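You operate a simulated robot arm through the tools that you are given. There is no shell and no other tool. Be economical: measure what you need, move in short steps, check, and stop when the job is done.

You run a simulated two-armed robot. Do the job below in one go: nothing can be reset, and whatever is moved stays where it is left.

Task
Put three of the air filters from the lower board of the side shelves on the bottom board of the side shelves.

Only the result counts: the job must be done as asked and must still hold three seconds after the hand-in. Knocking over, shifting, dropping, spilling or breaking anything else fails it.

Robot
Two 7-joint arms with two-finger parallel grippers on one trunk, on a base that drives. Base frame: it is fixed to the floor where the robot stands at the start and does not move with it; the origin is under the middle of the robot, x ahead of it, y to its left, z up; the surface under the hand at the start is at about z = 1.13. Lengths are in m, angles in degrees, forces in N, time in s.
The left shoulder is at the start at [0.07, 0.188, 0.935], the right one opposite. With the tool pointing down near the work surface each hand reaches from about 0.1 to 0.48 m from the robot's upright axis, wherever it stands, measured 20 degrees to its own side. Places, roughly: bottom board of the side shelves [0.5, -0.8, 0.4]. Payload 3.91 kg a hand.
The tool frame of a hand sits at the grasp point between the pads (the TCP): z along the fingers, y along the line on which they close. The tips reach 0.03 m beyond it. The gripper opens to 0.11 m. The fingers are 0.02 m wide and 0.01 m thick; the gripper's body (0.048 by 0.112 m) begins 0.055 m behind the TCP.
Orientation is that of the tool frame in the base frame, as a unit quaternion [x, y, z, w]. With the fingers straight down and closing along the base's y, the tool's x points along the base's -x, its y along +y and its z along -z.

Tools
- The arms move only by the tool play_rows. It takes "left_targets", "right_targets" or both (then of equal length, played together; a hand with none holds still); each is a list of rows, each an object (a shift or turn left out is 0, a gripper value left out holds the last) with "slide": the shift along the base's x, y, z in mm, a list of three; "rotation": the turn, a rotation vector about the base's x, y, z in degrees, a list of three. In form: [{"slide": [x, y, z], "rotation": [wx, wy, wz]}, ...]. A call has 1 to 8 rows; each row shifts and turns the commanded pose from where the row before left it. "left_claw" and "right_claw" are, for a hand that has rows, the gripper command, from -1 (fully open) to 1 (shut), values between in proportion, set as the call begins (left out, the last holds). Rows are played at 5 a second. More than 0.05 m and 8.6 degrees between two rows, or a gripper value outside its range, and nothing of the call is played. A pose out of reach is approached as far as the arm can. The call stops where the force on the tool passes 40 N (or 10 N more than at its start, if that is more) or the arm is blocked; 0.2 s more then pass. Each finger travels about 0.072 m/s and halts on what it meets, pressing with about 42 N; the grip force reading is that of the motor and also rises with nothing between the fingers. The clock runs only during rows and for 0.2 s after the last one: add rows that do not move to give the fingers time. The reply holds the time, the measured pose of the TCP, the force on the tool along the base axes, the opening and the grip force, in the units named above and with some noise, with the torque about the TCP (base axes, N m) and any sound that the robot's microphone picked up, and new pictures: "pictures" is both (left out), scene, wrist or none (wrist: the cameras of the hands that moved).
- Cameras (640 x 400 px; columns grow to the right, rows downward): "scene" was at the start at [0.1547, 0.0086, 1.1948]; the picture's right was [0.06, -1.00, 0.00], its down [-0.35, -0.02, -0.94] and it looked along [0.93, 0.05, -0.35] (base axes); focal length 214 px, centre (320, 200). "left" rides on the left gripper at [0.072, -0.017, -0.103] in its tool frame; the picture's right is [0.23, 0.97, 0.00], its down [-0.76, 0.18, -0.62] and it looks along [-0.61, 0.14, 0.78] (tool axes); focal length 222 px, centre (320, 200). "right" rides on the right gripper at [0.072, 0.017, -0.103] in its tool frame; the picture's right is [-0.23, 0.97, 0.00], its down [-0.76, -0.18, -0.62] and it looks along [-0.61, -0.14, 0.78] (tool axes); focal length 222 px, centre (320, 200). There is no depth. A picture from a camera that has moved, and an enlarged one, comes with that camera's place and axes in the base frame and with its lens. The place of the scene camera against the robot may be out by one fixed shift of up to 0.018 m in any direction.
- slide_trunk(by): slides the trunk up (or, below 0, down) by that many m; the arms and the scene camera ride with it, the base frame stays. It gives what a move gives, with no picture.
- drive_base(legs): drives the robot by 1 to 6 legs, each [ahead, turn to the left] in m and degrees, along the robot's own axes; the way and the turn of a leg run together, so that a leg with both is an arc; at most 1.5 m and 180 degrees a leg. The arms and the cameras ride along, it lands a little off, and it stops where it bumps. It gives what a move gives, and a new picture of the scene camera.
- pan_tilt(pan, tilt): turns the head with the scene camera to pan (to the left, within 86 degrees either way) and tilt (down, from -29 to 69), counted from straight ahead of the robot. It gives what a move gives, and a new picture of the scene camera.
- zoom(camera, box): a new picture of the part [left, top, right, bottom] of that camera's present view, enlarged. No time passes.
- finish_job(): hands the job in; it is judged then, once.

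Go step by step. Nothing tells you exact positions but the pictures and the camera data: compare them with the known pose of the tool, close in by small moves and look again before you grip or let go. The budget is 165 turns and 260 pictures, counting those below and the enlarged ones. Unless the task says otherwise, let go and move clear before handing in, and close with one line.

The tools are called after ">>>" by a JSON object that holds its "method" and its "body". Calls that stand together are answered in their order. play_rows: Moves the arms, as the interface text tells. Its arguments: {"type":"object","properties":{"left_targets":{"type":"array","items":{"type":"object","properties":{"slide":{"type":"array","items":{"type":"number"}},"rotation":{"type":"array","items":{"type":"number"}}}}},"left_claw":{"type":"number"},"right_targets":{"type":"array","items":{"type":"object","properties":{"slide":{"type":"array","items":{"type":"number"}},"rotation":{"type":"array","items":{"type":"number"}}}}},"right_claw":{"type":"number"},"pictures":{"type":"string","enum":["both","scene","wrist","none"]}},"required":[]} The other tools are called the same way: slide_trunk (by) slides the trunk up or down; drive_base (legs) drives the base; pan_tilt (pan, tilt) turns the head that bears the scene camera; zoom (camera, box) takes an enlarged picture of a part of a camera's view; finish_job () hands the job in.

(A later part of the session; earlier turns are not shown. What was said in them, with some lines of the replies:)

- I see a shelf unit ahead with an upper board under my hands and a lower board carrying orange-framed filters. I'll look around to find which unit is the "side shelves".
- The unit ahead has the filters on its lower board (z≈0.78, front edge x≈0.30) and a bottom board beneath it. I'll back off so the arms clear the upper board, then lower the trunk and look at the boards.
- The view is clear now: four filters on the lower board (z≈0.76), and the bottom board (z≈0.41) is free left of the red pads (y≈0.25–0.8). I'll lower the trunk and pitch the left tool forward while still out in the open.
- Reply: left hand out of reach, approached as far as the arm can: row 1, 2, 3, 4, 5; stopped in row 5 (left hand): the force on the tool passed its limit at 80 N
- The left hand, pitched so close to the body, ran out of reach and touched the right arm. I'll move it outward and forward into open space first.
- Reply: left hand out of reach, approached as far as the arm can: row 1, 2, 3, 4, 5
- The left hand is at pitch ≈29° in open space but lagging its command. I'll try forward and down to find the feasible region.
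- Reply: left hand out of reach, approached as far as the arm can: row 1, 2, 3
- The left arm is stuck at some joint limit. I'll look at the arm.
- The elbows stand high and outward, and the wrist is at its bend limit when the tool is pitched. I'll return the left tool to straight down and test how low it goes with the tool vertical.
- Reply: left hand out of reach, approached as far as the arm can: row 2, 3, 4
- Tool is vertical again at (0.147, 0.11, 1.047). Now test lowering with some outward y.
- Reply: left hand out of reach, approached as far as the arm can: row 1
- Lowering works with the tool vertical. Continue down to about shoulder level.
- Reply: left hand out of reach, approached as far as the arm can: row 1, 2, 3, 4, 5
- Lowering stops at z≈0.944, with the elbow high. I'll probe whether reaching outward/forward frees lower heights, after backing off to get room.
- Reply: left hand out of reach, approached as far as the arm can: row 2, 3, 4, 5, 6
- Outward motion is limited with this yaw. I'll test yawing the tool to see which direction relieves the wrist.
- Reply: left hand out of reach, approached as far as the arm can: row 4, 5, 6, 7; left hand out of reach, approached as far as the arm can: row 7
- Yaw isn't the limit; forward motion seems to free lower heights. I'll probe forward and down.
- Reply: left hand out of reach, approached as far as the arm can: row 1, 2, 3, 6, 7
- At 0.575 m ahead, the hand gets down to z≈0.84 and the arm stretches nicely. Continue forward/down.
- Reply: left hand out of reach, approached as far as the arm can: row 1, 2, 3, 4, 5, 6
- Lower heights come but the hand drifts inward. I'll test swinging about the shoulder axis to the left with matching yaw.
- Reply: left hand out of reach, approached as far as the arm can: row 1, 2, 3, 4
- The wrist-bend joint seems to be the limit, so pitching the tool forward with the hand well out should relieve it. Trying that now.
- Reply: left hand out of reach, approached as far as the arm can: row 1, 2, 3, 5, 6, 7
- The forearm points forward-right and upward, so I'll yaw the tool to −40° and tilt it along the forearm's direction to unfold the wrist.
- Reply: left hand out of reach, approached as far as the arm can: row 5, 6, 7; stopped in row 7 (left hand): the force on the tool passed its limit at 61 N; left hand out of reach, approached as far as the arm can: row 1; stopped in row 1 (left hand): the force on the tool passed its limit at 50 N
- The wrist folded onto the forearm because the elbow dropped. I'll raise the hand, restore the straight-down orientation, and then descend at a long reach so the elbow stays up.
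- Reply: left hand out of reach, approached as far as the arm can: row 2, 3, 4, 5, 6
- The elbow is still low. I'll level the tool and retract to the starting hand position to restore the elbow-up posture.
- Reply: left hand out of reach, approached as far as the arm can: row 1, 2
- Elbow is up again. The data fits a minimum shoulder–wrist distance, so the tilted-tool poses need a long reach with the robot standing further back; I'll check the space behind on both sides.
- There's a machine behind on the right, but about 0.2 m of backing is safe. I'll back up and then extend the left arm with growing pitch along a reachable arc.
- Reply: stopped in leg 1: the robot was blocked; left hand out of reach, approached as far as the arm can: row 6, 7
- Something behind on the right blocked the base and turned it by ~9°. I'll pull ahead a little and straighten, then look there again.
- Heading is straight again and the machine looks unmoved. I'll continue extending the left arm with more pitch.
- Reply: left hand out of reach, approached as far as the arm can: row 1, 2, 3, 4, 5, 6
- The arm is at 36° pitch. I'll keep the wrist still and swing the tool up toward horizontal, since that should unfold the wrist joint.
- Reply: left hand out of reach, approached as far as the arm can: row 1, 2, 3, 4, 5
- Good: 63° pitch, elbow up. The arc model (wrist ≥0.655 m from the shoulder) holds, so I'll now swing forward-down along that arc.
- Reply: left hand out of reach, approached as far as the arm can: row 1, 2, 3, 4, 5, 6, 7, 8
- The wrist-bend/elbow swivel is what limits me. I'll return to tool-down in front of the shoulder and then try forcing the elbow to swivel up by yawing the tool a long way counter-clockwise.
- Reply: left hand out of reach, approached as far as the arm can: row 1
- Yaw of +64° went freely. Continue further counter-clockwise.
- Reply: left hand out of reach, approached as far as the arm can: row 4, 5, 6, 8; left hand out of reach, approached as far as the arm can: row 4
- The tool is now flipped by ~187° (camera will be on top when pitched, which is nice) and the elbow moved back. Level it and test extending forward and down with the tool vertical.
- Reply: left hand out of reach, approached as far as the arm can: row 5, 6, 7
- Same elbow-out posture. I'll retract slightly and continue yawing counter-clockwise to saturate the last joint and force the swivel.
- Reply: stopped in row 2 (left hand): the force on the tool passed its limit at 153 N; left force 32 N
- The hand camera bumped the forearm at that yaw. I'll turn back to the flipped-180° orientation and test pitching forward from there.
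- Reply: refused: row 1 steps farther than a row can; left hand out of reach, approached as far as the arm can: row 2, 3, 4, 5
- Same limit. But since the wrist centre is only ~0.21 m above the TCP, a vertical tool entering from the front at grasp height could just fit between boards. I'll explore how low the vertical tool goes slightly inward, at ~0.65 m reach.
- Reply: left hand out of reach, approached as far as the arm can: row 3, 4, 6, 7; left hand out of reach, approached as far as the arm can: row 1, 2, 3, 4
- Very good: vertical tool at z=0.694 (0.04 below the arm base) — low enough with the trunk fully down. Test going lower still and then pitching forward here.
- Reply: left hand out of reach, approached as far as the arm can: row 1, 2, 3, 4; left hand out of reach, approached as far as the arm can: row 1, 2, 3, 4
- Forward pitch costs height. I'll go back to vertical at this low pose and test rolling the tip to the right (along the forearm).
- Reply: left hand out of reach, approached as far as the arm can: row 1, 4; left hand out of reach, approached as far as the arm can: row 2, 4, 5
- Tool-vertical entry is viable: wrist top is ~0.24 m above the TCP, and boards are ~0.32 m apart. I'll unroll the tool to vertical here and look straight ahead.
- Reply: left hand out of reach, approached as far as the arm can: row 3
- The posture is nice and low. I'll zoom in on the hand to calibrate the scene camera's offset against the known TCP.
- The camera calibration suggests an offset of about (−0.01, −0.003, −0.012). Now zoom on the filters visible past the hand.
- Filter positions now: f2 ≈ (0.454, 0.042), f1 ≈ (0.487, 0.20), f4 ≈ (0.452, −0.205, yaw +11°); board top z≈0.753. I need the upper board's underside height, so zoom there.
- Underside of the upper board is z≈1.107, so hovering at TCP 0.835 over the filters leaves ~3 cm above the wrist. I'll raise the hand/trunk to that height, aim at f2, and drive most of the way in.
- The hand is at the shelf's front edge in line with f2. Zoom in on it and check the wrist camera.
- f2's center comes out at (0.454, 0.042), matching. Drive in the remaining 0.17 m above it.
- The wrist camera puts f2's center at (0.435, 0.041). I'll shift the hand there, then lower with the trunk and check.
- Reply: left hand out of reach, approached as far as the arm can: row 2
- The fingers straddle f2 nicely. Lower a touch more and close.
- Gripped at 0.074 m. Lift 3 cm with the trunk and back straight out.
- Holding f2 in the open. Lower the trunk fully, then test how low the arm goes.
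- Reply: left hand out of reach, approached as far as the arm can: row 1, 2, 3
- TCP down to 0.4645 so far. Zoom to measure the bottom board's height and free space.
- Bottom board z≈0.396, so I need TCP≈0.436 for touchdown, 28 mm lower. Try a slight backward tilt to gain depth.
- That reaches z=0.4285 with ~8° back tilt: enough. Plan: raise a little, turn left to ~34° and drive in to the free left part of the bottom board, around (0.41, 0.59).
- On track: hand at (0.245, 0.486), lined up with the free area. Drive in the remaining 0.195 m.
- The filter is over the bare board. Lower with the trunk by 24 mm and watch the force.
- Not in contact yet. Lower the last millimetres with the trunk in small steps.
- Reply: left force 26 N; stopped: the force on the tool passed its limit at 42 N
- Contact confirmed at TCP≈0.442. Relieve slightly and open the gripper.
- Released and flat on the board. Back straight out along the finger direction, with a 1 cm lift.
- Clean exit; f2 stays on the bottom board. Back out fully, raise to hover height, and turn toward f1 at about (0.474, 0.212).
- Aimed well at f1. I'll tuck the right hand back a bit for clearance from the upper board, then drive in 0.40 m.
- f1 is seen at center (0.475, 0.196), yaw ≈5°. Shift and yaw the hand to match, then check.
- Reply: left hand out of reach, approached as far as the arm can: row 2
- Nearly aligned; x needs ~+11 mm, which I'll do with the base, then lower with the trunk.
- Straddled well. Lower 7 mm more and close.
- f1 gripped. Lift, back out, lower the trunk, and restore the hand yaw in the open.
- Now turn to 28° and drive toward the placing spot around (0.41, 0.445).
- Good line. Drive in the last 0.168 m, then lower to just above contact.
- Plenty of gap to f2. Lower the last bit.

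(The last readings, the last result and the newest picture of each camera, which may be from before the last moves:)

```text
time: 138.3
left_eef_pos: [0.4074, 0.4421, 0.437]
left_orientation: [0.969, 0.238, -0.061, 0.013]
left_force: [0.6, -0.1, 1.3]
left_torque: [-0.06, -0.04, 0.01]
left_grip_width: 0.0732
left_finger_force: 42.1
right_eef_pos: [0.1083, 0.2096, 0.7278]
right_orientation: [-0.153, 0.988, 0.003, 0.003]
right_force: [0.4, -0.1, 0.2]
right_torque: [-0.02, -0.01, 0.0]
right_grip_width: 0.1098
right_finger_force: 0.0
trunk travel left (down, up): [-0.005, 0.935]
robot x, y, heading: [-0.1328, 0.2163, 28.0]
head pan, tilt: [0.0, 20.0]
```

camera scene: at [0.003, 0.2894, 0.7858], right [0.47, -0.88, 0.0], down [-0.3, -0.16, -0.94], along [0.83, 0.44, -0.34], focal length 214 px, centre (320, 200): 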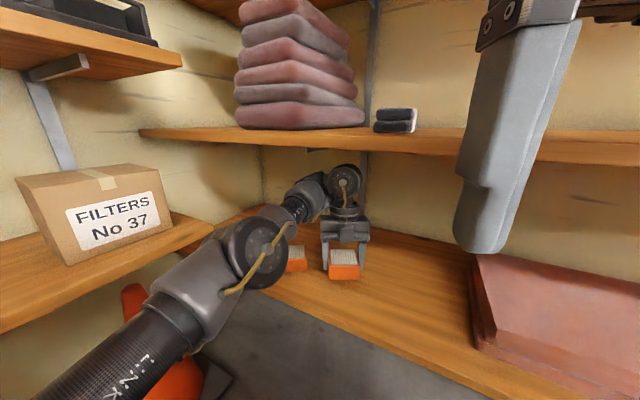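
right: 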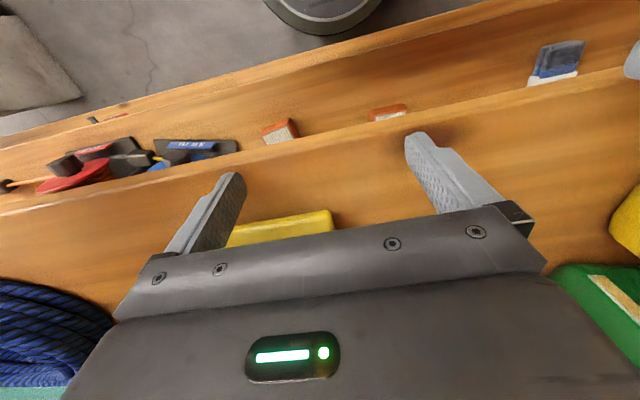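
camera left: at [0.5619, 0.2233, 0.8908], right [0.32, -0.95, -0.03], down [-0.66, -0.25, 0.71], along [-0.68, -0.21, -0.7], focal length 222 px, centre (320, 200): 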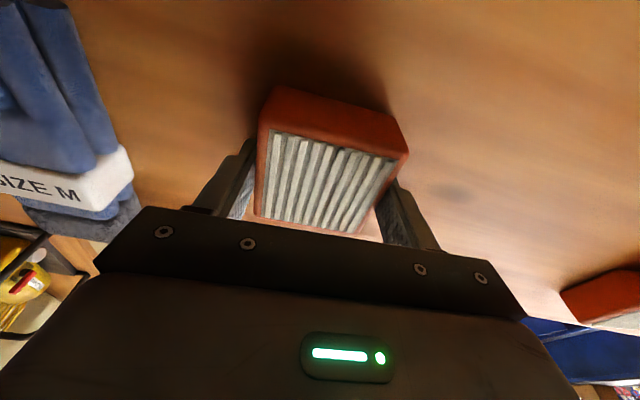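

Just at contact. Lower 1 mm more, open, lift slightly, and back out.

>>> {"method": "slide_trunk", "body": {"by": -0.001}}

>>> {"method": "play_rows", "body": {"left_targets": [{"slide": [0, 0, 0]}, {"slide": [0, 0, 0]}, {"slide": [0, 0, 0]}, {"slide": [0, 0, 0]}], "left_claw": -0.85, "pictures": "wrist"}}

>>> {"method": "slide_trunk", "body": {"by": 0.012}}

>>> {"method": "drive_base", "body": {"legs": [[-0.12, 0]]}}

```text
time: 138.8
left_eef_pos: [0.407, 0.4426, 0.4366]
left_orientation: [0.969, 0.239, -0.061, 0.013]
left_force: [2.0, -0.1, 7.5]
left_torque: [-0.31, -0.02, 0.03]
left_grip_width: 0.0731
left_finger_force: 41.8
right_eef_pos: [0.1085, 0.2082, 0.7267]
right_orientation: [-0.154, 0.988, 0.003, 0.004]
right_force: [-1.0, 0.0, -1.6]
right_torque: [-0.04, 0.0, 0.0]
right_grip_width: 0.1104
right_finger_force: 0.2
trunk travel left (down, up): [-0.004, 0.936]
robot x, y, heading: [-0.1345, 0.2205, 27.3]
head pan, tilt: [0.0, 20.0]
```

```text
time: 139.8
left_eef_pos: [0.4075, 0.4438, 0.4351]
left_orientation: [0.969, 0.238, -0.062, 0.015]
left_force: [0.7, 0.5, 0.1]
left_torque: [0.01, 0.0, 0.01]
left_grip_width: 0.1018
left_finger_force: 0.1
right_eef_pos: [0.1078, 0.2088, 0.7263]
right_orientation: [-0.154, 0.988, 0.004, 0.003]
right_force: [0.7, -0.4, 0.2]
right_torque: [0.02, -0.01, -0.01]
right_grip_width: 0.1101
right_finger_force: 0.1
trunk travel left (down, up): [-0.004, 0.936]
robot x, y, heading: [-0.1379, 0.2179, 28.1]
head pan, tilt: [0.0, 20.0]
camera left: at [0.4745, 0.4974, 0.5297], right [0.65, -0.76, -0.03], down [-0.52, -0.47, 0.71], along [-0.56, -0.45, -0.7], focal length 222 px, centre (320, 200)
```

left: 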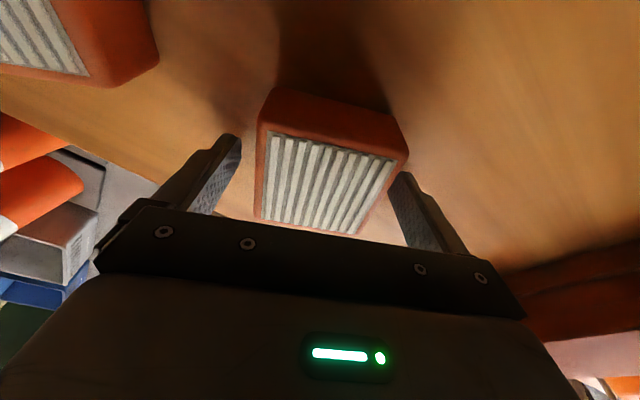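

```text
time: 140.4
left_eef_pos: [0.4089, 0.4428, 0.4473]
left_orientation: [0.969, 0.238, -0.063, 0.013]
left_force: [0.1, 0.5, 0.2]
left_torque: [-0.01, -0.02, -0.02]
left_grip_width: 0.1019
left_finger_force: 0.1
right_eef_pos: [0.1092, 0.2083, 0.7377]
right_orientation: [-0.154, 0.988, 0.003, 0.003]
right_force: [0.1, 0.5, -0.2]
right_torque: [-0.01, 0.0, 0.01]
right_grip_width: 0.1101
right_finger_force: 0.2
trunk travel left (down, up): [-0.016, 0.924]
robot x, y, heading: [-0.1338, 0.2204, 27.6]
head pan, tilt: [0.0, 20.0]
```

```text
time: 141.7
left_eef_pos: [0.3026, 0.3859, 0.448]
left_orientation: [0.969, 0.237, -0.062, 0.013]
left_force: [0.1, -0.7, 0.5]
left_torque: [0.01, -0.01, 0.0]
left_grip_width: 0.1017
left_finger_force: 0.0
right_eef_pos: [0.0032, 0.1521, 0.7379]
right_orientation: [-0.153, 0.988, 0.003, 0.003]
right_force: [0.0, 1.1, 0.4]
right_torque: [0.03, -0.01, 0.0]
right_grip_width: 0.1099
right_finger_force: 0.1
trunk travel left (down, up): [-0.016, 0.924]
robot x, y, heading: [-0.2384, 0.1634, 27.7]
head pan, tilt: [0.0, 20.0]
camera scene: at [-0.1019, 0.2336, 0.7669], right [0.47, -0.88, 0.0], down [-0.3, -0.16, -0.94], along [0.83, 0.44, -0.34], focal length 214 px, centre (320, 200)
```

scene: 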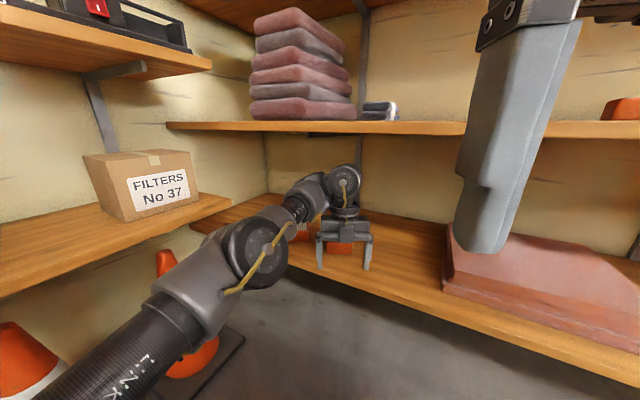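

Clean again. Back out, raise to hover height, and turn toward f4 at about (0.425, −0.215).

>>> {"method": "drive_base", "body": {"legs": [[-0.31, 0]]}}

>>> {"method": "slide_trunk", "body": {"by": 0.39}}

>>> {"method": "drive_base", "body": {"legs": [[0, -38.5]]}}

>>> {"method": "play_rows", "body": {"left_targets": [{"rotation": [0, 0, 7]}, {"rotation": [0, 0, 7]}, {"rotation": [0, 0, 7]}, {"slide": [0, 0, 0]}], "left_claw": -1, "pictures": "none"}}

```text
time: 143.8
left_eef_pos: [0.029, 0.2408, 0.4472]
left_orientation: [0.97, 0.235, -0.062, 0.014]
left_force: [-0.1, -0.2, 0.4]
left_torque: [-0.02, -0.04, 0.0]
left_grip_width: 0.1018
left_finger_force: 0.1
right_eef_pos: [-0.2711, 0.0073, 0.7381]
right_orientation: [-0.151, 0.988, 0.003, 0.003]
right_force: [0.3, -0.1, 0.1]
right_torque: [-0.03, -0.04, -0.01]
right_grip_width: 0.11
right_finger_force: 0.0
trunk travel left (down, up): [-0.016, 0.924]
robot x, y, heading: [-0.5138, 0.0158, 28.0]
head pan, tilt: [0.0, 20.0]
camera scene: at [-0.3763, 0.0888, 0.7668], right [0.46, -0.89, 0.0], down [-0.3, -0.16, -0.94], along [0.83, 0.44, -0.34], focal length 214 px, centre (320, 200)
```

scene: 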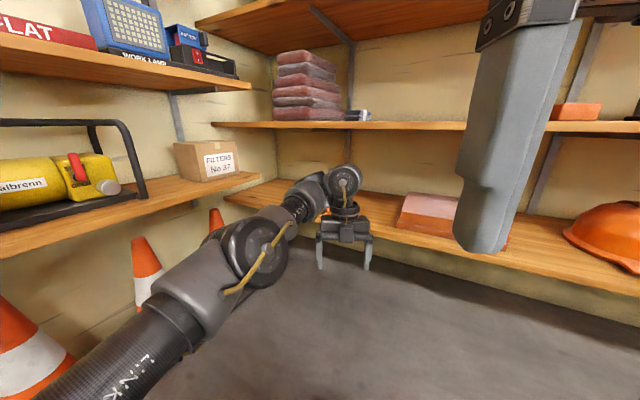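

```text
time: 147.5
left_eef_pos: [0.0286, 0.242, 0.8379]
left_orientation: [0.97, 0.235, -0.062, 0.014]
left_force: [0.6, 0.0, 0.4]
left_torque: [0.01, 0.0, -0.03]
left_grip_width: 0.1015
left_finger_force: 0.0
right_eef_pos: [-0.2719, 0.0073, 1.1287]
right_orientation: [-0.151, 0.988, 0.003, 0.003]
right_force: [-0.4, 0.0, 0.0]
right_torque: [0.0, 0.03, -0.01]
right_grip_width: 0.1101
right_finger_force: 0.0
trunk travel left (down, up): [-0.406, 0.534]
robot x, y, heading: [-0.5173, 0.0171, 27.9]
head pan, tilt: [0.0, 20.0]
```

```text
time: 149.8
left_eef_pos: [0.0444, -0.1568, 0.8375]
left_orientation: [0.992, -0.107, -0.063, -0.01]
left_force: [-0.2, 0.3, 0.4]
left_torque: [0.02, -0.01, 0.0]
left_grip_width: 0.1017
left_finger_force: 0.1
right_eef_pos: [-0.3342, -0.1464, 1.1283]
right_orientation: [0.193, 0.981, 0.002, 0.004]
right_force: [-1.4, 0.9, -1.1]
right_torque: [0.02, -0.01, -0.02]
right_grip_width: 0.1099
right_finger_force: 0.1
trunk travel left (down, up): [-0.406, 0.534]
robot x, y, heading: [-0.5146, 0.0204, -11.9]
head pan, tilt: [0.0, 20.0]
camera scene: at [-0.3632, -0.0076, 1.1568], right [-0.21, -0.98, 0.0], down [-0.33, 0.07, -0.94], along [0.92, -0.19, -0.34], focal length 214 px, centre (320, 200)
```

scene: 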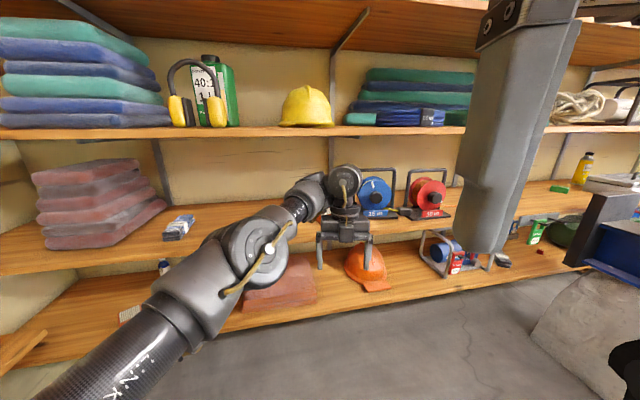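

```text
time: 150.8
left_eef_pos: [0.0449, -0.1568, 0.8375]
left_orientation: [0.995, 0.076, -0.063, 0.003]
left_force: [-0.3, 0.7, 0.2]
left_torque: [0.01, -0.01, -0.01]
left_grip_width: 0.1099
left_finger_force: 0.1
right_eef_pos: [-0.3338, -0.1443, 1.1285]
right_orientation: [0.193, 0.981, 0.002, 0.005]
right_force: [0.6, 0.8, 0.0]
right_torque: [0.01, -0.01, -0.02]
right_grip_width: 0.11
right_finger_force: 0.1
trunk travel left (down, up): [-0.406, 0.534]
robot x, y, heading: [-0.514, 0.0179, -11.9]
head pan, tilt: [0.0, 20.0]
```

Slightly over-turned; correct by +1.3° and drive in 0.36 m over f4.

>>> {"method": "drive_base", "body": {"legs": [[0, 1.3], [0.36, 0]]}}

>>> {"method": "zoom", "body": {"camera": "left", "box": [0, 0, 640, 400]}}

```text
time: 153.4
left_eef_pos: [0.4016, -0.2098, 0.8372]
left_orientation: [0.994, 0.087, -0.065, 0.003]
left_force: [-0.2, 0.4, -0.8]
left_torque: [-0.06, -0.01, -0.02]
left_grip_width: 0.11
left_finger_force: 0.0
right_eef_pos: [0.0219, -0.2069, 1.1276]
right_orientation: [0.181, 0.983, 0.001, 0.003]
right_force: [-0.1, 0.1, 0.2]
right_torque: [-0.01, 0.02, 0.04]
right_grip_width: 0.11
right_finger_force: 0.1
trunk travel left (down, up): [-0.406, 0.534]
robot x, y, heading: [-0.1597, -0.0491, -10.7]
head pan, tilt: [0.0, 20.0]
camera scene: at [-0.0096, -0.0702, 1.1567], right [-0.18, -0.98, 0.0], down [-0.34, 0.06, -0.94], along [0.92, -0.17, -0.34], focal length 214 px, centre (320, 200)
```

scene: 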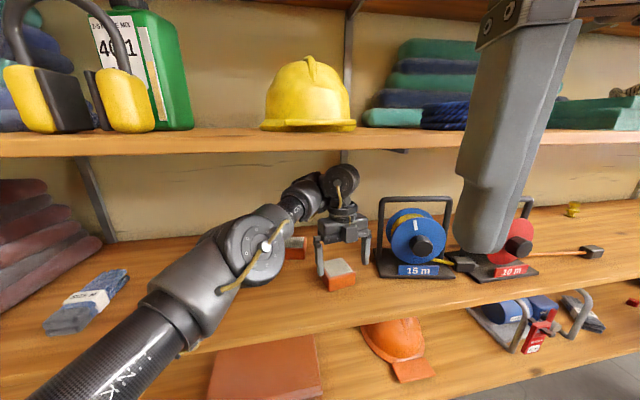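

```text
1.00 times, centred on (320, 200) of left (not enlarged: the box is as wide or as high as the picture)
camera zoom: at [0.4816, -0.1788, 0.9314], right [0.39, -0.92, -0.03], down [-0.63, -0.3, 0.71], along [-0.67, -0.26, -0.7], focal length 222 px, centre (320, 200)
```

zoom: 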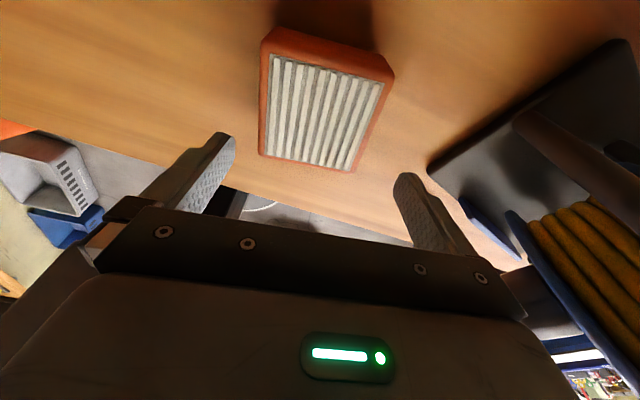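

f4's center is at (0.413, −0.200), yaw ≈11.5°; hand at (0.402, −0.210), yaw 10°. A +1.2° turn and 8 mm ahead aligns everything, then lower.

>>> {"method": "drive_base", "body": {"legs": [[0, 1.2], [0.008, 0]]}}

>>> {"method": "slide_trunk", "body": {"by": -0.03}}

>>> {"method": "zoom", "body": {"camera": "left", "box": [0, 0, 640, 400]}}

```text
time: 154.5
left_eef_pos: [0.4119, -0.1996, 0.8379]
left_orientation: [0.993, 0.097, -0.063, 0.005]
left_force: [-0.1, 0.4, -0.7]
left_torque: [-0.02, -0.01, 0.0]
left_grip_width: 0.1098
left_finger_force: 0.1
right_eef_pos: [0.0333, -0.2046, 1.1277]
right_orientation: [0.171, 0.985, 0.002, 0.004]
right_force: [-0.4, -0.6, -0.4]
right_torque: [0.01, 0.01, -0.02]
right_grip_width: 0.1099
right_finger_force: 0.1
trunk travel left (down, up): [-0.406, 0.534]
robot x, y, heading: [-0.1568, -0.0469, -9.7]
head pan, tilt: [0.0, 20.0]
camera scene: at [-0.002, -0.0686, 1.1569], right [-0.16, -0.99, 0.0], down [-0.34, 0.06, -0.94], along [0.93, -0.15, -0.34], focal length 214 px, centre (320, 200)
```

scene: 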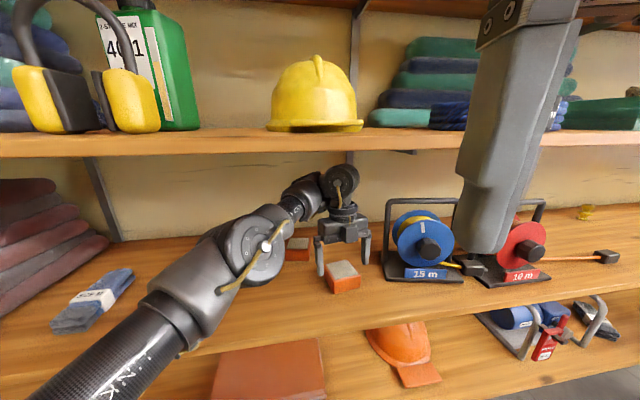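

```text
time: 155.3
left_eef_pos: [0.4106, -0.1993, 0.8085]
left_orientation: [0.993, 0.098, -0.064, 0.004]
left_force: [0.0, -0.5, 0.0]
left_torque: [0.01, -0.03, -0.01]
left_grip_width: 0.1101
left_finger_force: 0.1
right_eef_pos: [0.0322, -0.2037, 1.0982]
right_orientation: [0.171, 0.985, 0.002, 0.004]
right_force: [0.1, -0.1, 0.2]
right_torque: [-0.03, 0.01, 0.0]
right_grip_width: 0.11
right_finger_force: 0.0
trunk travel left (down, up): [-0.376, 0.564]
robot x, y, heading: [-0.1541, -0.0483, -9.5]
head pan, tilt: [0.0, 20.0]
```

```text
1.00 times, centred on (320, 200) of left (not enlarged: the box is as wide or as high as the picture)
camera zoom: at [0.491, -0.1662, 0.9022], right [0.41, -0.91, -0.03], down [-0.63, -0.31, 0.71], along [-0.66, -0.27, -0.7], focal length 222 px, centre (320, 200)
```

zoom: 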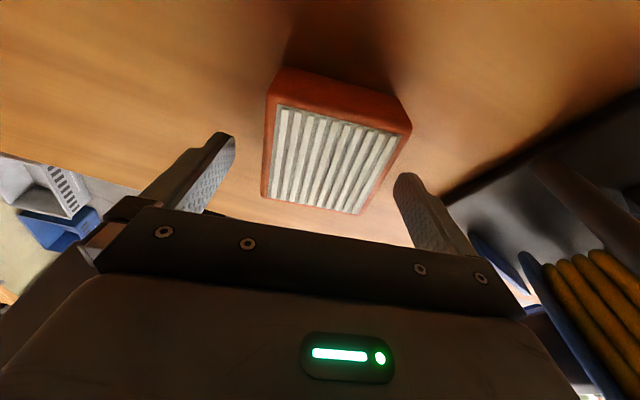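

Aligned within a few mm. Lower 11 mm and close.

>>> {"method": "slide_trunk", "body": {"by": -0.011}}

>>> {"method": "play_rows", "body": {"left_targets": [{"slide": [0, -3, 0]}, {"slide": [0, 0, 0]}, {"slide": [0, 0, 0]}, {"slide": [0, 0, 0]}, {"slide": [0, 0, 0]}, {"slide": [0, 0, 0]}], "left_claw": 1, "pictures": "wrist"}}

```text
time: 155.8
left_eef_pos: [0.4122, -0.1997, 0.7966]
left_orientation: [0.993, 0.097, -0.063, 0.005]
left_force: [0.4, 0.6, 0.6]
left_torque: [-0.01, 0.03, -0.01]
left_grip_width: 0.1101
left_finger_force: 0.1
right_eef_pos: [0.032, -0.2045, 1.0879]
right_orientation: [0.172, 0.985, 0.002, 0.005]
right_force: [-0.2, 0.5, -0.4]
right_torque: [-0.06, 0.0, -0.03]
right_grip_width: 0.1099
right_finger_force: 0.0
trunk travel left (down, up): [-0.365, 0.575]
robot x, y, heading: [-0.1523, -0.0478, -9.4]
head pan, tilt: [0.0, 20.0]
```

```text
time: 157.2
left_eef_pos: [0.4116, -0.203, 0.7971]
left_orientation: [0.993, 0.097, -0.063, 0.005]
left_force: [0.3, -0.3, 0.4]
left_torque: [-0.04, -0.04, -0.04]
left_grip_width: 0.0731
left_finger_force: 42.2
right_eef_pos: [0.0319, -0.205, 1.0871]
right_orientation: [0.17, 0.985, 0.002, 0.004]
right_force: [0.3, -0.4, -1.3]
right_torque: [0.02, -0.01, -0.03]
right_grip_width: 0.1101
right_finger_force: 0.0
trunk travel left (down, up): [-0.365, 0.575]
robot x, y, heading: [-0.1541, -0.0474, -9.6]
head pan, tilt: [0.0, 20.0]
camera left: at [0.4908, -0.1699, 0.8911], right [0.41, -0.91, -0.03], down [-0.63, -0.31, 0.71], along [-0.66, -0.27, -0.7], focal length 222 px, centre (320, 200)
```

left: 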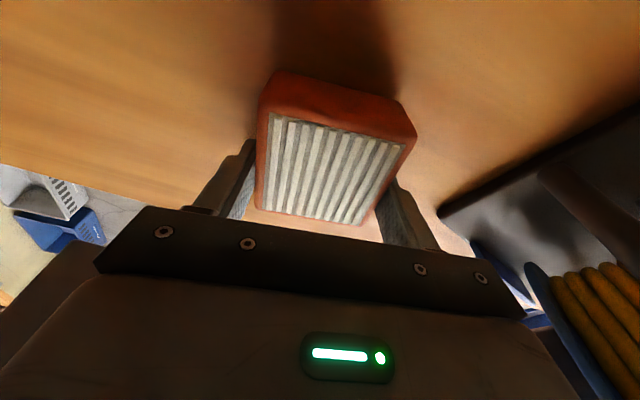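

f4 gripped. Lift, back out, lower, and restore the hand yaw.

>>> {"method": "slide_trunk", "body": {"by": 0.03}}

>>> {"method": "drive_base", "body": {"legs": [[-0.36, 0]]}}

>>> {"method": "slide_trunk", "body": {"by": -0.36}}

>>> {"method": "play_rows", "body": {"left_targets": [{"rotation": [0, 0, -7]}, {"rotation": [0, 0, -7]}, {"rotation": [0, 0, -7]}, {"slide": [0, 0, 0]}], "pictures": "none"}}

```text
time: 158.0
left_eef_pos: [0.411, -0.2035, 0.8262]
left_orientation: [0.993, 0.097, -0.064, 0.005]
left_force: [0.1, 0.1, -0.8]
left_torque: [0.0, 0.0, 0.03]
left_grip_width: 0.0731
left_finger_force: 41.8
right_eef_pos: [0.0321, -0.2041, 1.1173]
right_orientation: [0.171, 0.985, 0.003, 0.003]
right_force: [-0.6, 0.4, 0.3]
right_torque: [0.01, -0.01, 0.02]
right_grip_width: 0.11
right_finger_force: 0.1
trunk travel left (down, up): [-0.395, 0.545]
robot x, y, heading: [-0.1545, -0.0451, -9.4]
head pan, tilt: [0.0, 20.0]
```

```text
time: 160.3
left_eef_pos: [0.0521, -0.1437, 0.828]
left_orientation: [0.993, 0.097, -0.063, 0.005]
left_force: [0.3, -0.4, -1.2]
left_torque: [0.01, -0.04, -0.02]
left_grip_width: 0.0731
left_finger_force: 41.4
right_eef_pos: [-0.3281, -0.1448, 1.1167]
right_orientation: [0.173, 0.985, 0.002, 0.003]
right_force: [0.1, 0.4, 0.1]
right_torque: [0.05, -0.01, 0.02]
right_grip_width: 0.1098
right_finger_force: 0.1
trunk travel left (down, up): [-0.395, 0.545]
robot x, y, heading: [-0.5133, 0.0076, -9.5]
head pan, tilt: [0.0, 20.0]
camera scene: at [-0.3619, -0.0086, 1.1459], right [-0.17, -0.99, 0.0], down [-0.34, 0.06, -0.94], along [0.93, -0.15, -0.34], focal length 214 px, centre (320, 200)
```

scene: 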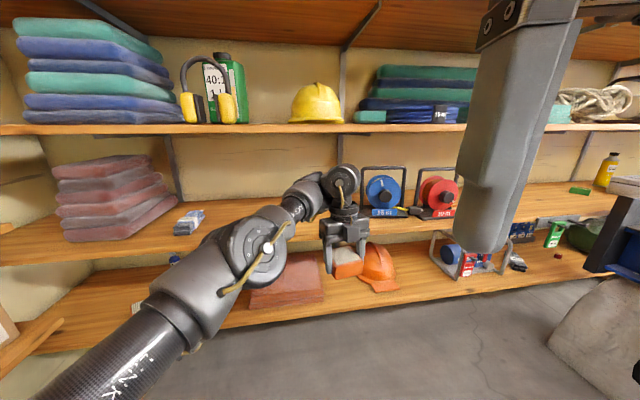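

```text
time: 163.8
left_eef_pos: [0.052, -0.1453, 0.4671]
left_orientation: [0.993, 0.098, -0.064, 0.004]
left_force: [0.3, -0.5, -0.9]
left_torque: [0.0, -0.04, 0.01]
left_grip_width: 0.0732
left_finger_force: 41.7
right_eef_pos: [-0.3272, -0.1447, 0.7581]
right_orientation: [0.172, 0.985, 0.002, 0.004]
right_force: [0.3, 0.0, 0.4]
right_torque: [0.0, 0.05, -0.03]
right_grip_width: 0.11
right_finger_force: 0.1
trunk travel left (down, up): [-0.035, 0.905]
robot x, y, heading: [-0.5141, 0.0118, -9.5]
head pan, tilt: [0.0, 20.0]
```

```text
time: 164.8
left_eef_pos: [0.0524, -0.1433, 0.467]
left_orientation: [0.994, -0.087, -0.063, -0.007]
left_force: [0.1, 0.9, -0.9]
left_torque: [-0.01, 0.02, 0.03]
left_grip_width: 0.0732
left_finger_force: 42.0
right_eef_pos: [-0.3276, -0.144, 0.7573]
right_orientation: [0.172, 0.985, 0.002, 0.004]
right_force: [-0.1, 0.3, 1.1]
right_torque: [0.01, 0.02, -0.03]
right_grip_width: 0.11
right_finger_force: 0.2
trunk travel left (down, up): [-0.035, 0.905]
robot x, y, heading: [-0.5136, 0.0145, -9.6]
head pan, tilt: [0.0, 20.0]
```

Now turn to 21.5° and approach the spot around (0.41, 0.31).

>>> {"method": "drive_base", "body": {"legs": [[0, 31.1], [0.22, 0]]}}

```text
time: 168.0
left_eef_pos: [0.2602, 0.2442, 0.4665]
left_orientation: [0.982, 0.179, -0.062, 0.01]
left_force: [0.2, 0.0, 0.0]
left_torque: [0.03, 0.04, 0.0]
left_grip_width: 0.0731
left_finger_force: 42.5
right_eef_pos: [-0.0677, 0.0513, 0.7573]
right_orientation: [-0.093, 0.996, 0.003, 0.003]
right_force: [-0.3, -0.5, 0.4]
right_torque: [-0.01, 0.01, 0.02]
right_grip_width: 0.1101
right_finger_force: 0.0
trunk travel left (down, up): [-0.035, 0.905]
robot x, y, heading: [-0.3088, 0.0928, 20.9]
head pan, tilt: [0.0, 20.0]
camera scene: at [-0.1627, 0.1457, 0.7858], right [0.36, -0.93, 0.0], down [-0.32, -0.12, -0.94], along [0.88, 0.34, -0.34], focal length 214 px, centre (320, 200)
```

scene: 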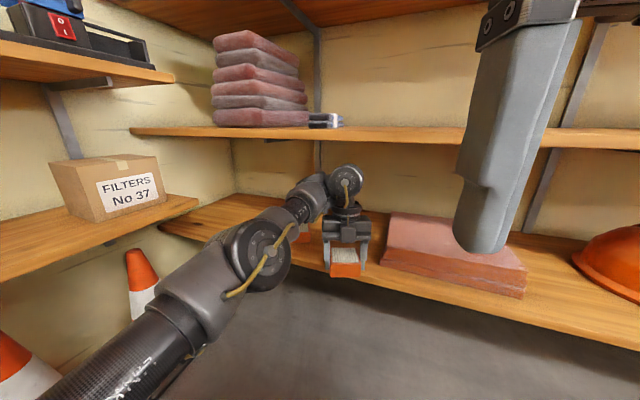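

Clear of the pads' edge (y≈0.163) and f1 (y≈0.443). Drive in 0.16 m and lower.

>>> {"method": "drive_base", "body": {"legs": [[0.16, 0]]}}

>>> {"method": "slide_trunk", "body": {"by": -0.022}}

>>> {"method": "zoom", "body": {"camera": "left", "box": [0, 0, 640, 400]}}

```text
time: 169.4
left_eef_pos: [0.4068, 0.3043, 0.4661]
left_orientation: [0.981, 0.181, -0.062, 0.01]
left_force: [0.3, -0.2, -0.3]
left_torque: [0.0, 0.02, -0.03]
left_grip_width: 0.0734
left_finger_force: 41.8
right_eef_pos: [0.0814, 0.1094, 0.757]
right_orientation: [-0.095, 0.995, 0.003, 0.002]
right_force: [-0.5, 0.6, -1.6]
right_torque: [0.02, -0.01, 0.0]
right_grip_width: 0.11
right_finger_force: 0.0
trunk travel left (down, up): [-0.035, 0.905]
robot x, y, heading: [-0.1562, 0.1477, 21.3]
head pan, tilt: [0.0, 20.0]
camera scene: at [-0.0141, 0.2036, 0.7858], right [0.36, -0.93, 0.0], down [-0.32, -0.12, -0.94], along [0.88, 0.34, -0.34], focal length 214 px, centre (320, 200)
```

scene: 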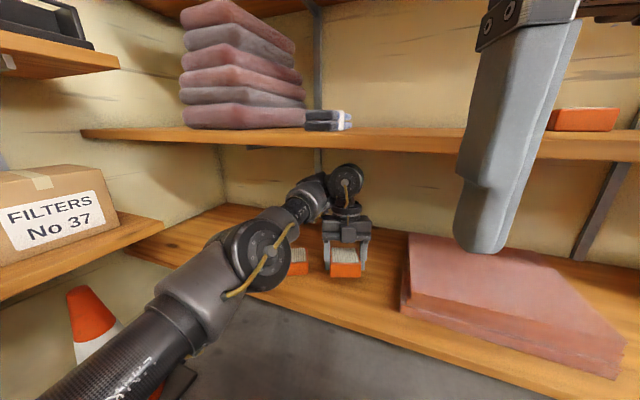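

```text
time: 170.1
left_eef_pos: [0.4067, 0.3037, 0.4451]
left_orientation: [0.981, 0.181, -0.062, 0.009]
left_force: [0.3, 0.8, 0.0]
left_torque: [0.0, -0.01, 0.0]
left_grip_width: 0.073
left_finger_force: 41.8
right_eef_pos: [0.082, 0.1077, 0.7345]
right_orientation: [-0.095, 0.995, 0.003, 0.003]
right_force: [0.0, 0.6, -1.0]
right_torque: [0.01, 0.03, 0.03]
right_grip_width: 0.1102
right_finger_force: 0.1
trunk travel left (down, up): [-0.013, 0.927]
robot x, y, heading: [-0.1599, 0.1497, 21.4]
head pan, tilt: [0.0, 20.0]
```

```text
1.00 times, centred on (320, 200) of left (not enlarged: the box is as wide or as high as the picture)
camera zoom: at [0.4798, 0.35, 0.539], right [0.56, -0.83, -0.03], down [-0.57, -0.41, 0.71], along [-0.61, -0.38, -0.7], focal length 222 px, centre (320, 200)
```

zoom: 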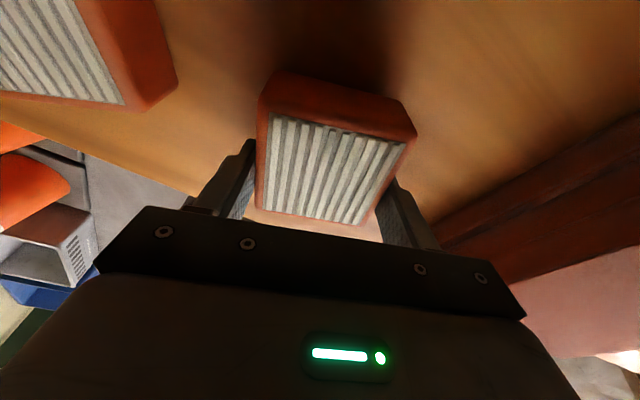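

Good clearance on both sides. Lower the last 9 mm gently.

>>> {"method": "slide_trunk", "body": {"by": -0.007}}

>>> {"method": "slide_trunk", "body": {"by": -0.002}}

```text
time: 170.7
left_eef_pos: [0.4058, 0.3032, 0.439]
left_orientation: [0.981, 0.181, -0.063, 0.011]
left_force: [0.4, -0.2, -0.9]
left_torque: [0.01, 0.0, 0.02]
left_grip_width: 0.0731
left_finger_force: 42.5
right_eef_pos: [0.0821, 0.1091, 0.7281]
right_orientation: [-0.095, 0.995, 0.003, 0.003]
right_force: [0.0, -1.4, 0.7]
right_torque: [0.04, -0.01, -0.02]
right_grip_width: 0.1099
right_finger_force: 0.1
trunk travel left (down, up): [-0.006, 0.934]
robot x, y, heading: [-0.1548, 0.1509, 21.3]
head pan, tilt: [0.0, 20.0]
```

```text
time: 171.2
left_eef_pos: [0.4066, 0.3034, 0.4368]
left_orientation: [0.981, 0.181, -0.062, 0.01]
left_force: [0.8, 0.2, 6.5]
left_torque: [-0.27, -0.07, 0.01]
left_grip_width: 0.0732
left_finger_force: 42.0
right_eef_pos: [0.0805, 0.1094, 0.7269]
right_orientation: [-0.095, 0.995, 0.003, 0.004]
right_force: [0.1, 1.0, -0.1]
right_torque: [-0.01, -0.01, 0.01]
right_grip_width: 0.1103
right_finger_force: 0.0
trunk travel left (down, up): [-0.004, 0.936]
robot x, y, heading: [-0.159, 0.1466, 21.2]
head pan, tilt: [0.0, 20.0]
```

Contact. Open, lift slightly, and back out.

>>> {"method": "play_rows", "body": {"left_targets": [{"slide": [0, 0, 0]}, {"slide": [0, 0, 0]}, {"slide": [0, 0, 0]}, {"slide": [0, 0, 0]}], "left_claw": -0.85, "pictures": "wrist"}}

>>> {"method": "slide_trunk", "body": {"by": 0.012}}

>>> {"method": "drive_base", "body": {"legs": [[-0.37, 0]]}}

>>> {"method": "slide_trunk", "body": {"by": 0.3}}

>>> {"method": "pan_tilt", "body": {"pan": 5, "tilt": 30}}

```text
time: 172.2
left_eef_pos: [0.407, 0.3051, 0.4357]
left_orientation: [0.982, 0.18, -0.064, 0.01]
left_force: [0.0, 0.5, 0.7]
left_torque: [0.0, -0.01, 0.0]
left_grip_width: 0.1016
left_finger_force: 0.1
right_eef_pos: [0.0822, 0.1089, 0.7263]
right_orientation: [-0.095, 0.995, 0.003, 0.003]
right_force: [-0.3, 0.4, 0.6]
right_torque: [0.0, 0.01, 0.0]
right_grip_width: 0.1101
right_finger_force: 0.0
trunk travel left (down, up): [-0.004, 0.936]
robot x, y, heading: [-0.1595, 0.1454, 21.4]
head pan, tilt: [0.0, 20.0]
camera left: at [0.4799, 0.3499, 0.5299], right [0.56, -0.83, -0.03], down [-0.57, -0.41, 0.71], along [-0.61, -0.38, -0.7], focal length 222 px, centre (320, 200)
```

left: 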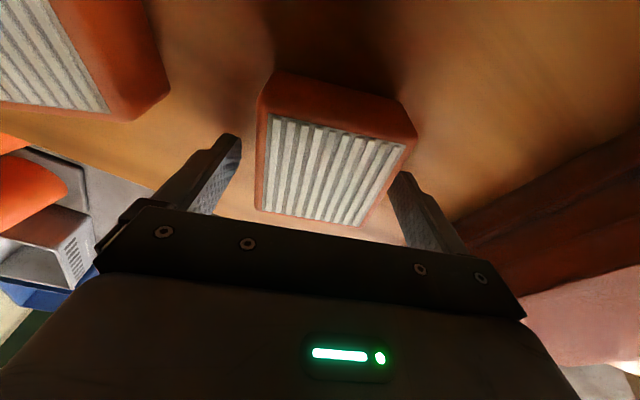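

```text
time: 172.8
left_eef_pos: [0.4068, 0.3035, 0.4467]
left_orientation: [0.981, 0.181, -0.063, 0.011]
left_force: [-0.5, -0.1, 0.7]
left_torque: [0.0, 0.0, 0.03]
left_grip_width: 0.1016
left_finger_force: 0.1
right_eef_pos: [0.0822, 0.1082, 0.7373]
right_orientation: [-0.096, 0.995, 0.003, 0.002]
right_force: [0.4, -0.1, 0.9]
right_torque: [0.02, -0.02, 0.01]
right_grip_width: 0.1102
right_finger_force: 0.0
trunk travel left (down, up): [-0.016, 0.924]
robot x, y, heading: [-0.1602, 0.1475, 21.4]
head pan, tilt: [0.0, 20.0]
```

```text
time: 175.1
left_eef_pos: [0.0728, 0.1731, 0.4473]
left_orientation: [0.982, 0.18, -0.063, 0.01]
left_force: [0.2, 0.2, 0.8]
left_torque: [0.01, -0.03, -0.02]
left_grip_width: 0.1019
left_finger_force: 0.0
right_eef_pos: [-0.2532, -0.0206, 0.7383]
right_orientation: [-0.094, 0.996, 0.003, 0.003]
right_force: [0.0, -0.6, -0.3]
right_torque: [0.0, 0.0, 0.0]
right_grip_width: 0.1098
right_finger_force: 0.1
trunk travel left (down, up): [-0.016, 0.924]
robot x, y, heading: [-0.4943, 0.0181, 21.0]
head pan, tilt: [0.0, 20.0]
camera scene: at [-0.349, 0.0737, 0.7668], right [0.36, -0.93, 0.0], down [-0.32, -0.12, -0.94], along [0.88, 0.34, -0.34], focal length 214 px, centre (320, 200)
```

scene: 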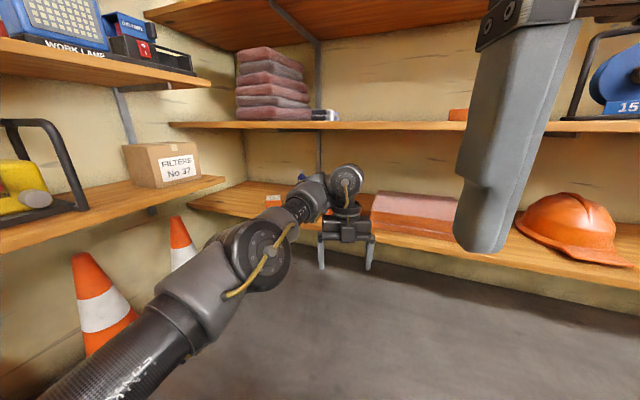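

```text
time: 178.1
left_eef_pos: [0.0731, 0.1736, 0.7477]
left_orientation: [0.982, 0.179, -0.063, 0.009]
left_force: [-0.1, -0.6, 0.4]
left_torque: [0.01, 0.0, -0.01]
left_grip_width: 0.1017
left_finger_force: 0.0
right_eef_pos: [-0.2537, -0.0203, 1.0382]
right_orientation: [-0.094, 0.996, 0.002, 0.001]
right_force: [-0.6, -0.4, 0.0]
right_torque: [0.0, 0.02, 0.01]
right_grip_width: 0.1099
right_finger_force: 0.0
trunk travel left (down, up): [-0.316, 0.624]
robot x, y, heading: [-0.4961, 0.0202, 21.2]
head pan, tilt: [0.0, 20.0]
```

```text
time: 178.8
left_eef_pos: [0.0716, 0.1737, 0.7481]
left_orientation: [0.982, 0.18, -0.063, 0.01]
left_force: [-0.3, 0.7, 0.5]
left_torque: [0.03, 0.0, 0.02]
left_grip_width: 0.1017
left_finger_force: 0.0
right_eef_pos: [-0.2535, -0.0203, 1.0383]
right_orientation: [-0.094, 0.996, 0.003, 0.004]
right_force: [-0.7, -0.3, 0.0]
right_torque: [0.02, 0.04, -0.04]
right_grip_width: 0.11
right_finger_force: 0.1
trunk travel left (down, up): [-0.316, 0.624]
robot x, y, heading: [-0.4916, 0.0147, 21.2]
head pan, tilt: [5.0, 30.0]
camera scene: at [-0.3546, 0.0799, 1.0508], right [0.44, -0.9, 0.0], down [-0.45, -0.22, -0.87], along [0.78, 0.38, -0.5], focal length 214 px, centre (320, 200)
```

scene: 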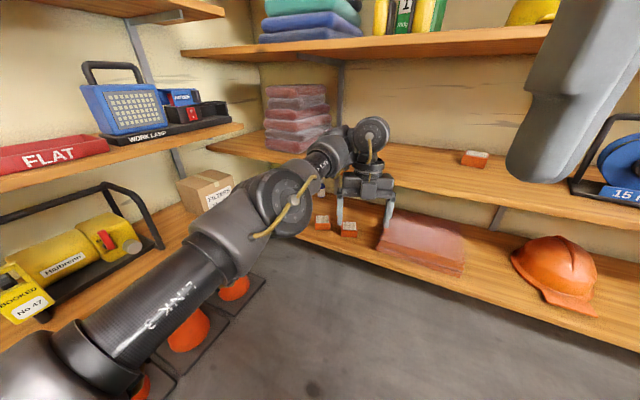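

Two filters visible on the bottom board, the third is behind the arm. Turn the robot right to see everything.

>>> {"method": "drive_base", "body": {"legs": [[0, -35]]}}

>>> {"method": "pan_tilt", "body": {"pan": 45, "tilt": 30}}

```text
time: 180.9
left_eef_pos: [0.059, -0.1811, 0.7486]
left_orientation: [0.99, -0.123, -0.064, -0.01]
left_force: [-0.2, -0.1, -0.6]
left_torque: [0.0, 0.02, -0.01]
left_grip_width: 0.102
left_finger_force: 0.0
right_eef_pos: [-0.3192, -0.152, 1.038]
right_orientation: [0.21, 0.978, 0.002, 0.003]
right_force: [-0.1, 0.0, -0.7]
right_torque: [-0.03, -0.04, 0.0]
right_grip_width: 0.1101
right_finger_force: 0.0
trunk travel left (down, up): [-0.316, 0.624]
robot x, y, heading: [-0.4938, 0.0205, -14.0]
head pan, tilt: [5.0, 30.0]
camera scene: at [-0.3448, -0.0043, 1.0508], right [-0.15, -0.99, 0.0], down [-0.49, 0.08, -0.87], along [0.86, -0.13, -0.5], focal length 214 px, centre (320, 200)
```

scene: 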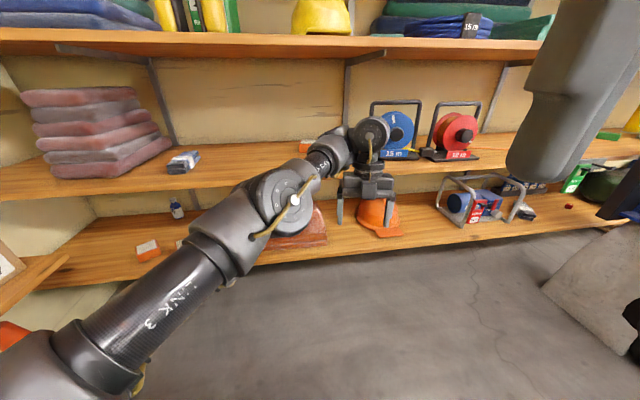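

```text
time: 181.9
left_eef_pos: [0.0582, -0.1793, 0.7481]
left_orientation: [0.99, -0.123, -0.063, -0.008]
left_force: [0.0, 0.4, 0.3]
left_torque: [0.02, 0.02, 0.01]
left_grip_width: 0.102
left_finger_force: 0.0
right_eef_pos: [-0.3206, -0.1511, 1.039]
right_orientation: [0.21, 0.978, 0.002, 0.003]
right_force: [0.1, -0.6, 0.4]
right_torque: [0.0, 0.02, 0.0]
right_grip_width: 0.1101
right_finger_force: 0.1
trunk travel left (down, up): [-0.316, 0.624]
robot x, y, heading: [-0.4953, 0.0189, -14.0]
head pan, tilt: [45.0, 30.0]
camera scene: at [-0.3565, 0.0567, 1.0508], right [0.52, -0.86, 0.0], down [-0.43, -0.26, -0.87], along [0.74, 0.45, -0.5], focal length 214 px, centre (320, 200)
```

scene: 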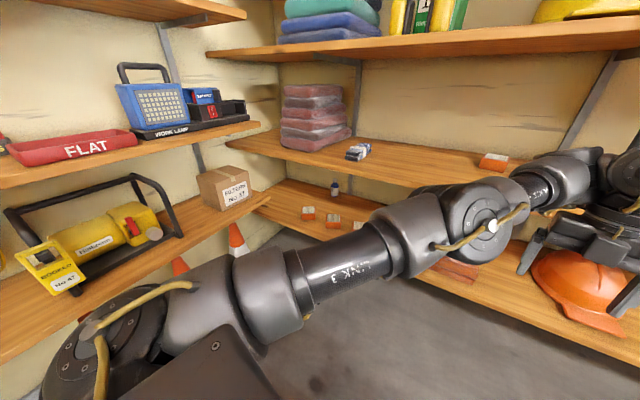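

All three filters (307, 333 and 358 px) stand on the bottom board, one remains on the lower board, and the other items in view look undisturbed. The hands are clear, so I'm handing in.

>>> {"method": "finish_job", "body": {}}

```text
The job is handed in.
```

Three air filters from the lower board are now flat on the bottom board of the side shelves. The fourth stays where it was, the gripper is open and both arms are clear. While reversing, the base bumped the machine behind it once; that machine looked unmoved afterwards.
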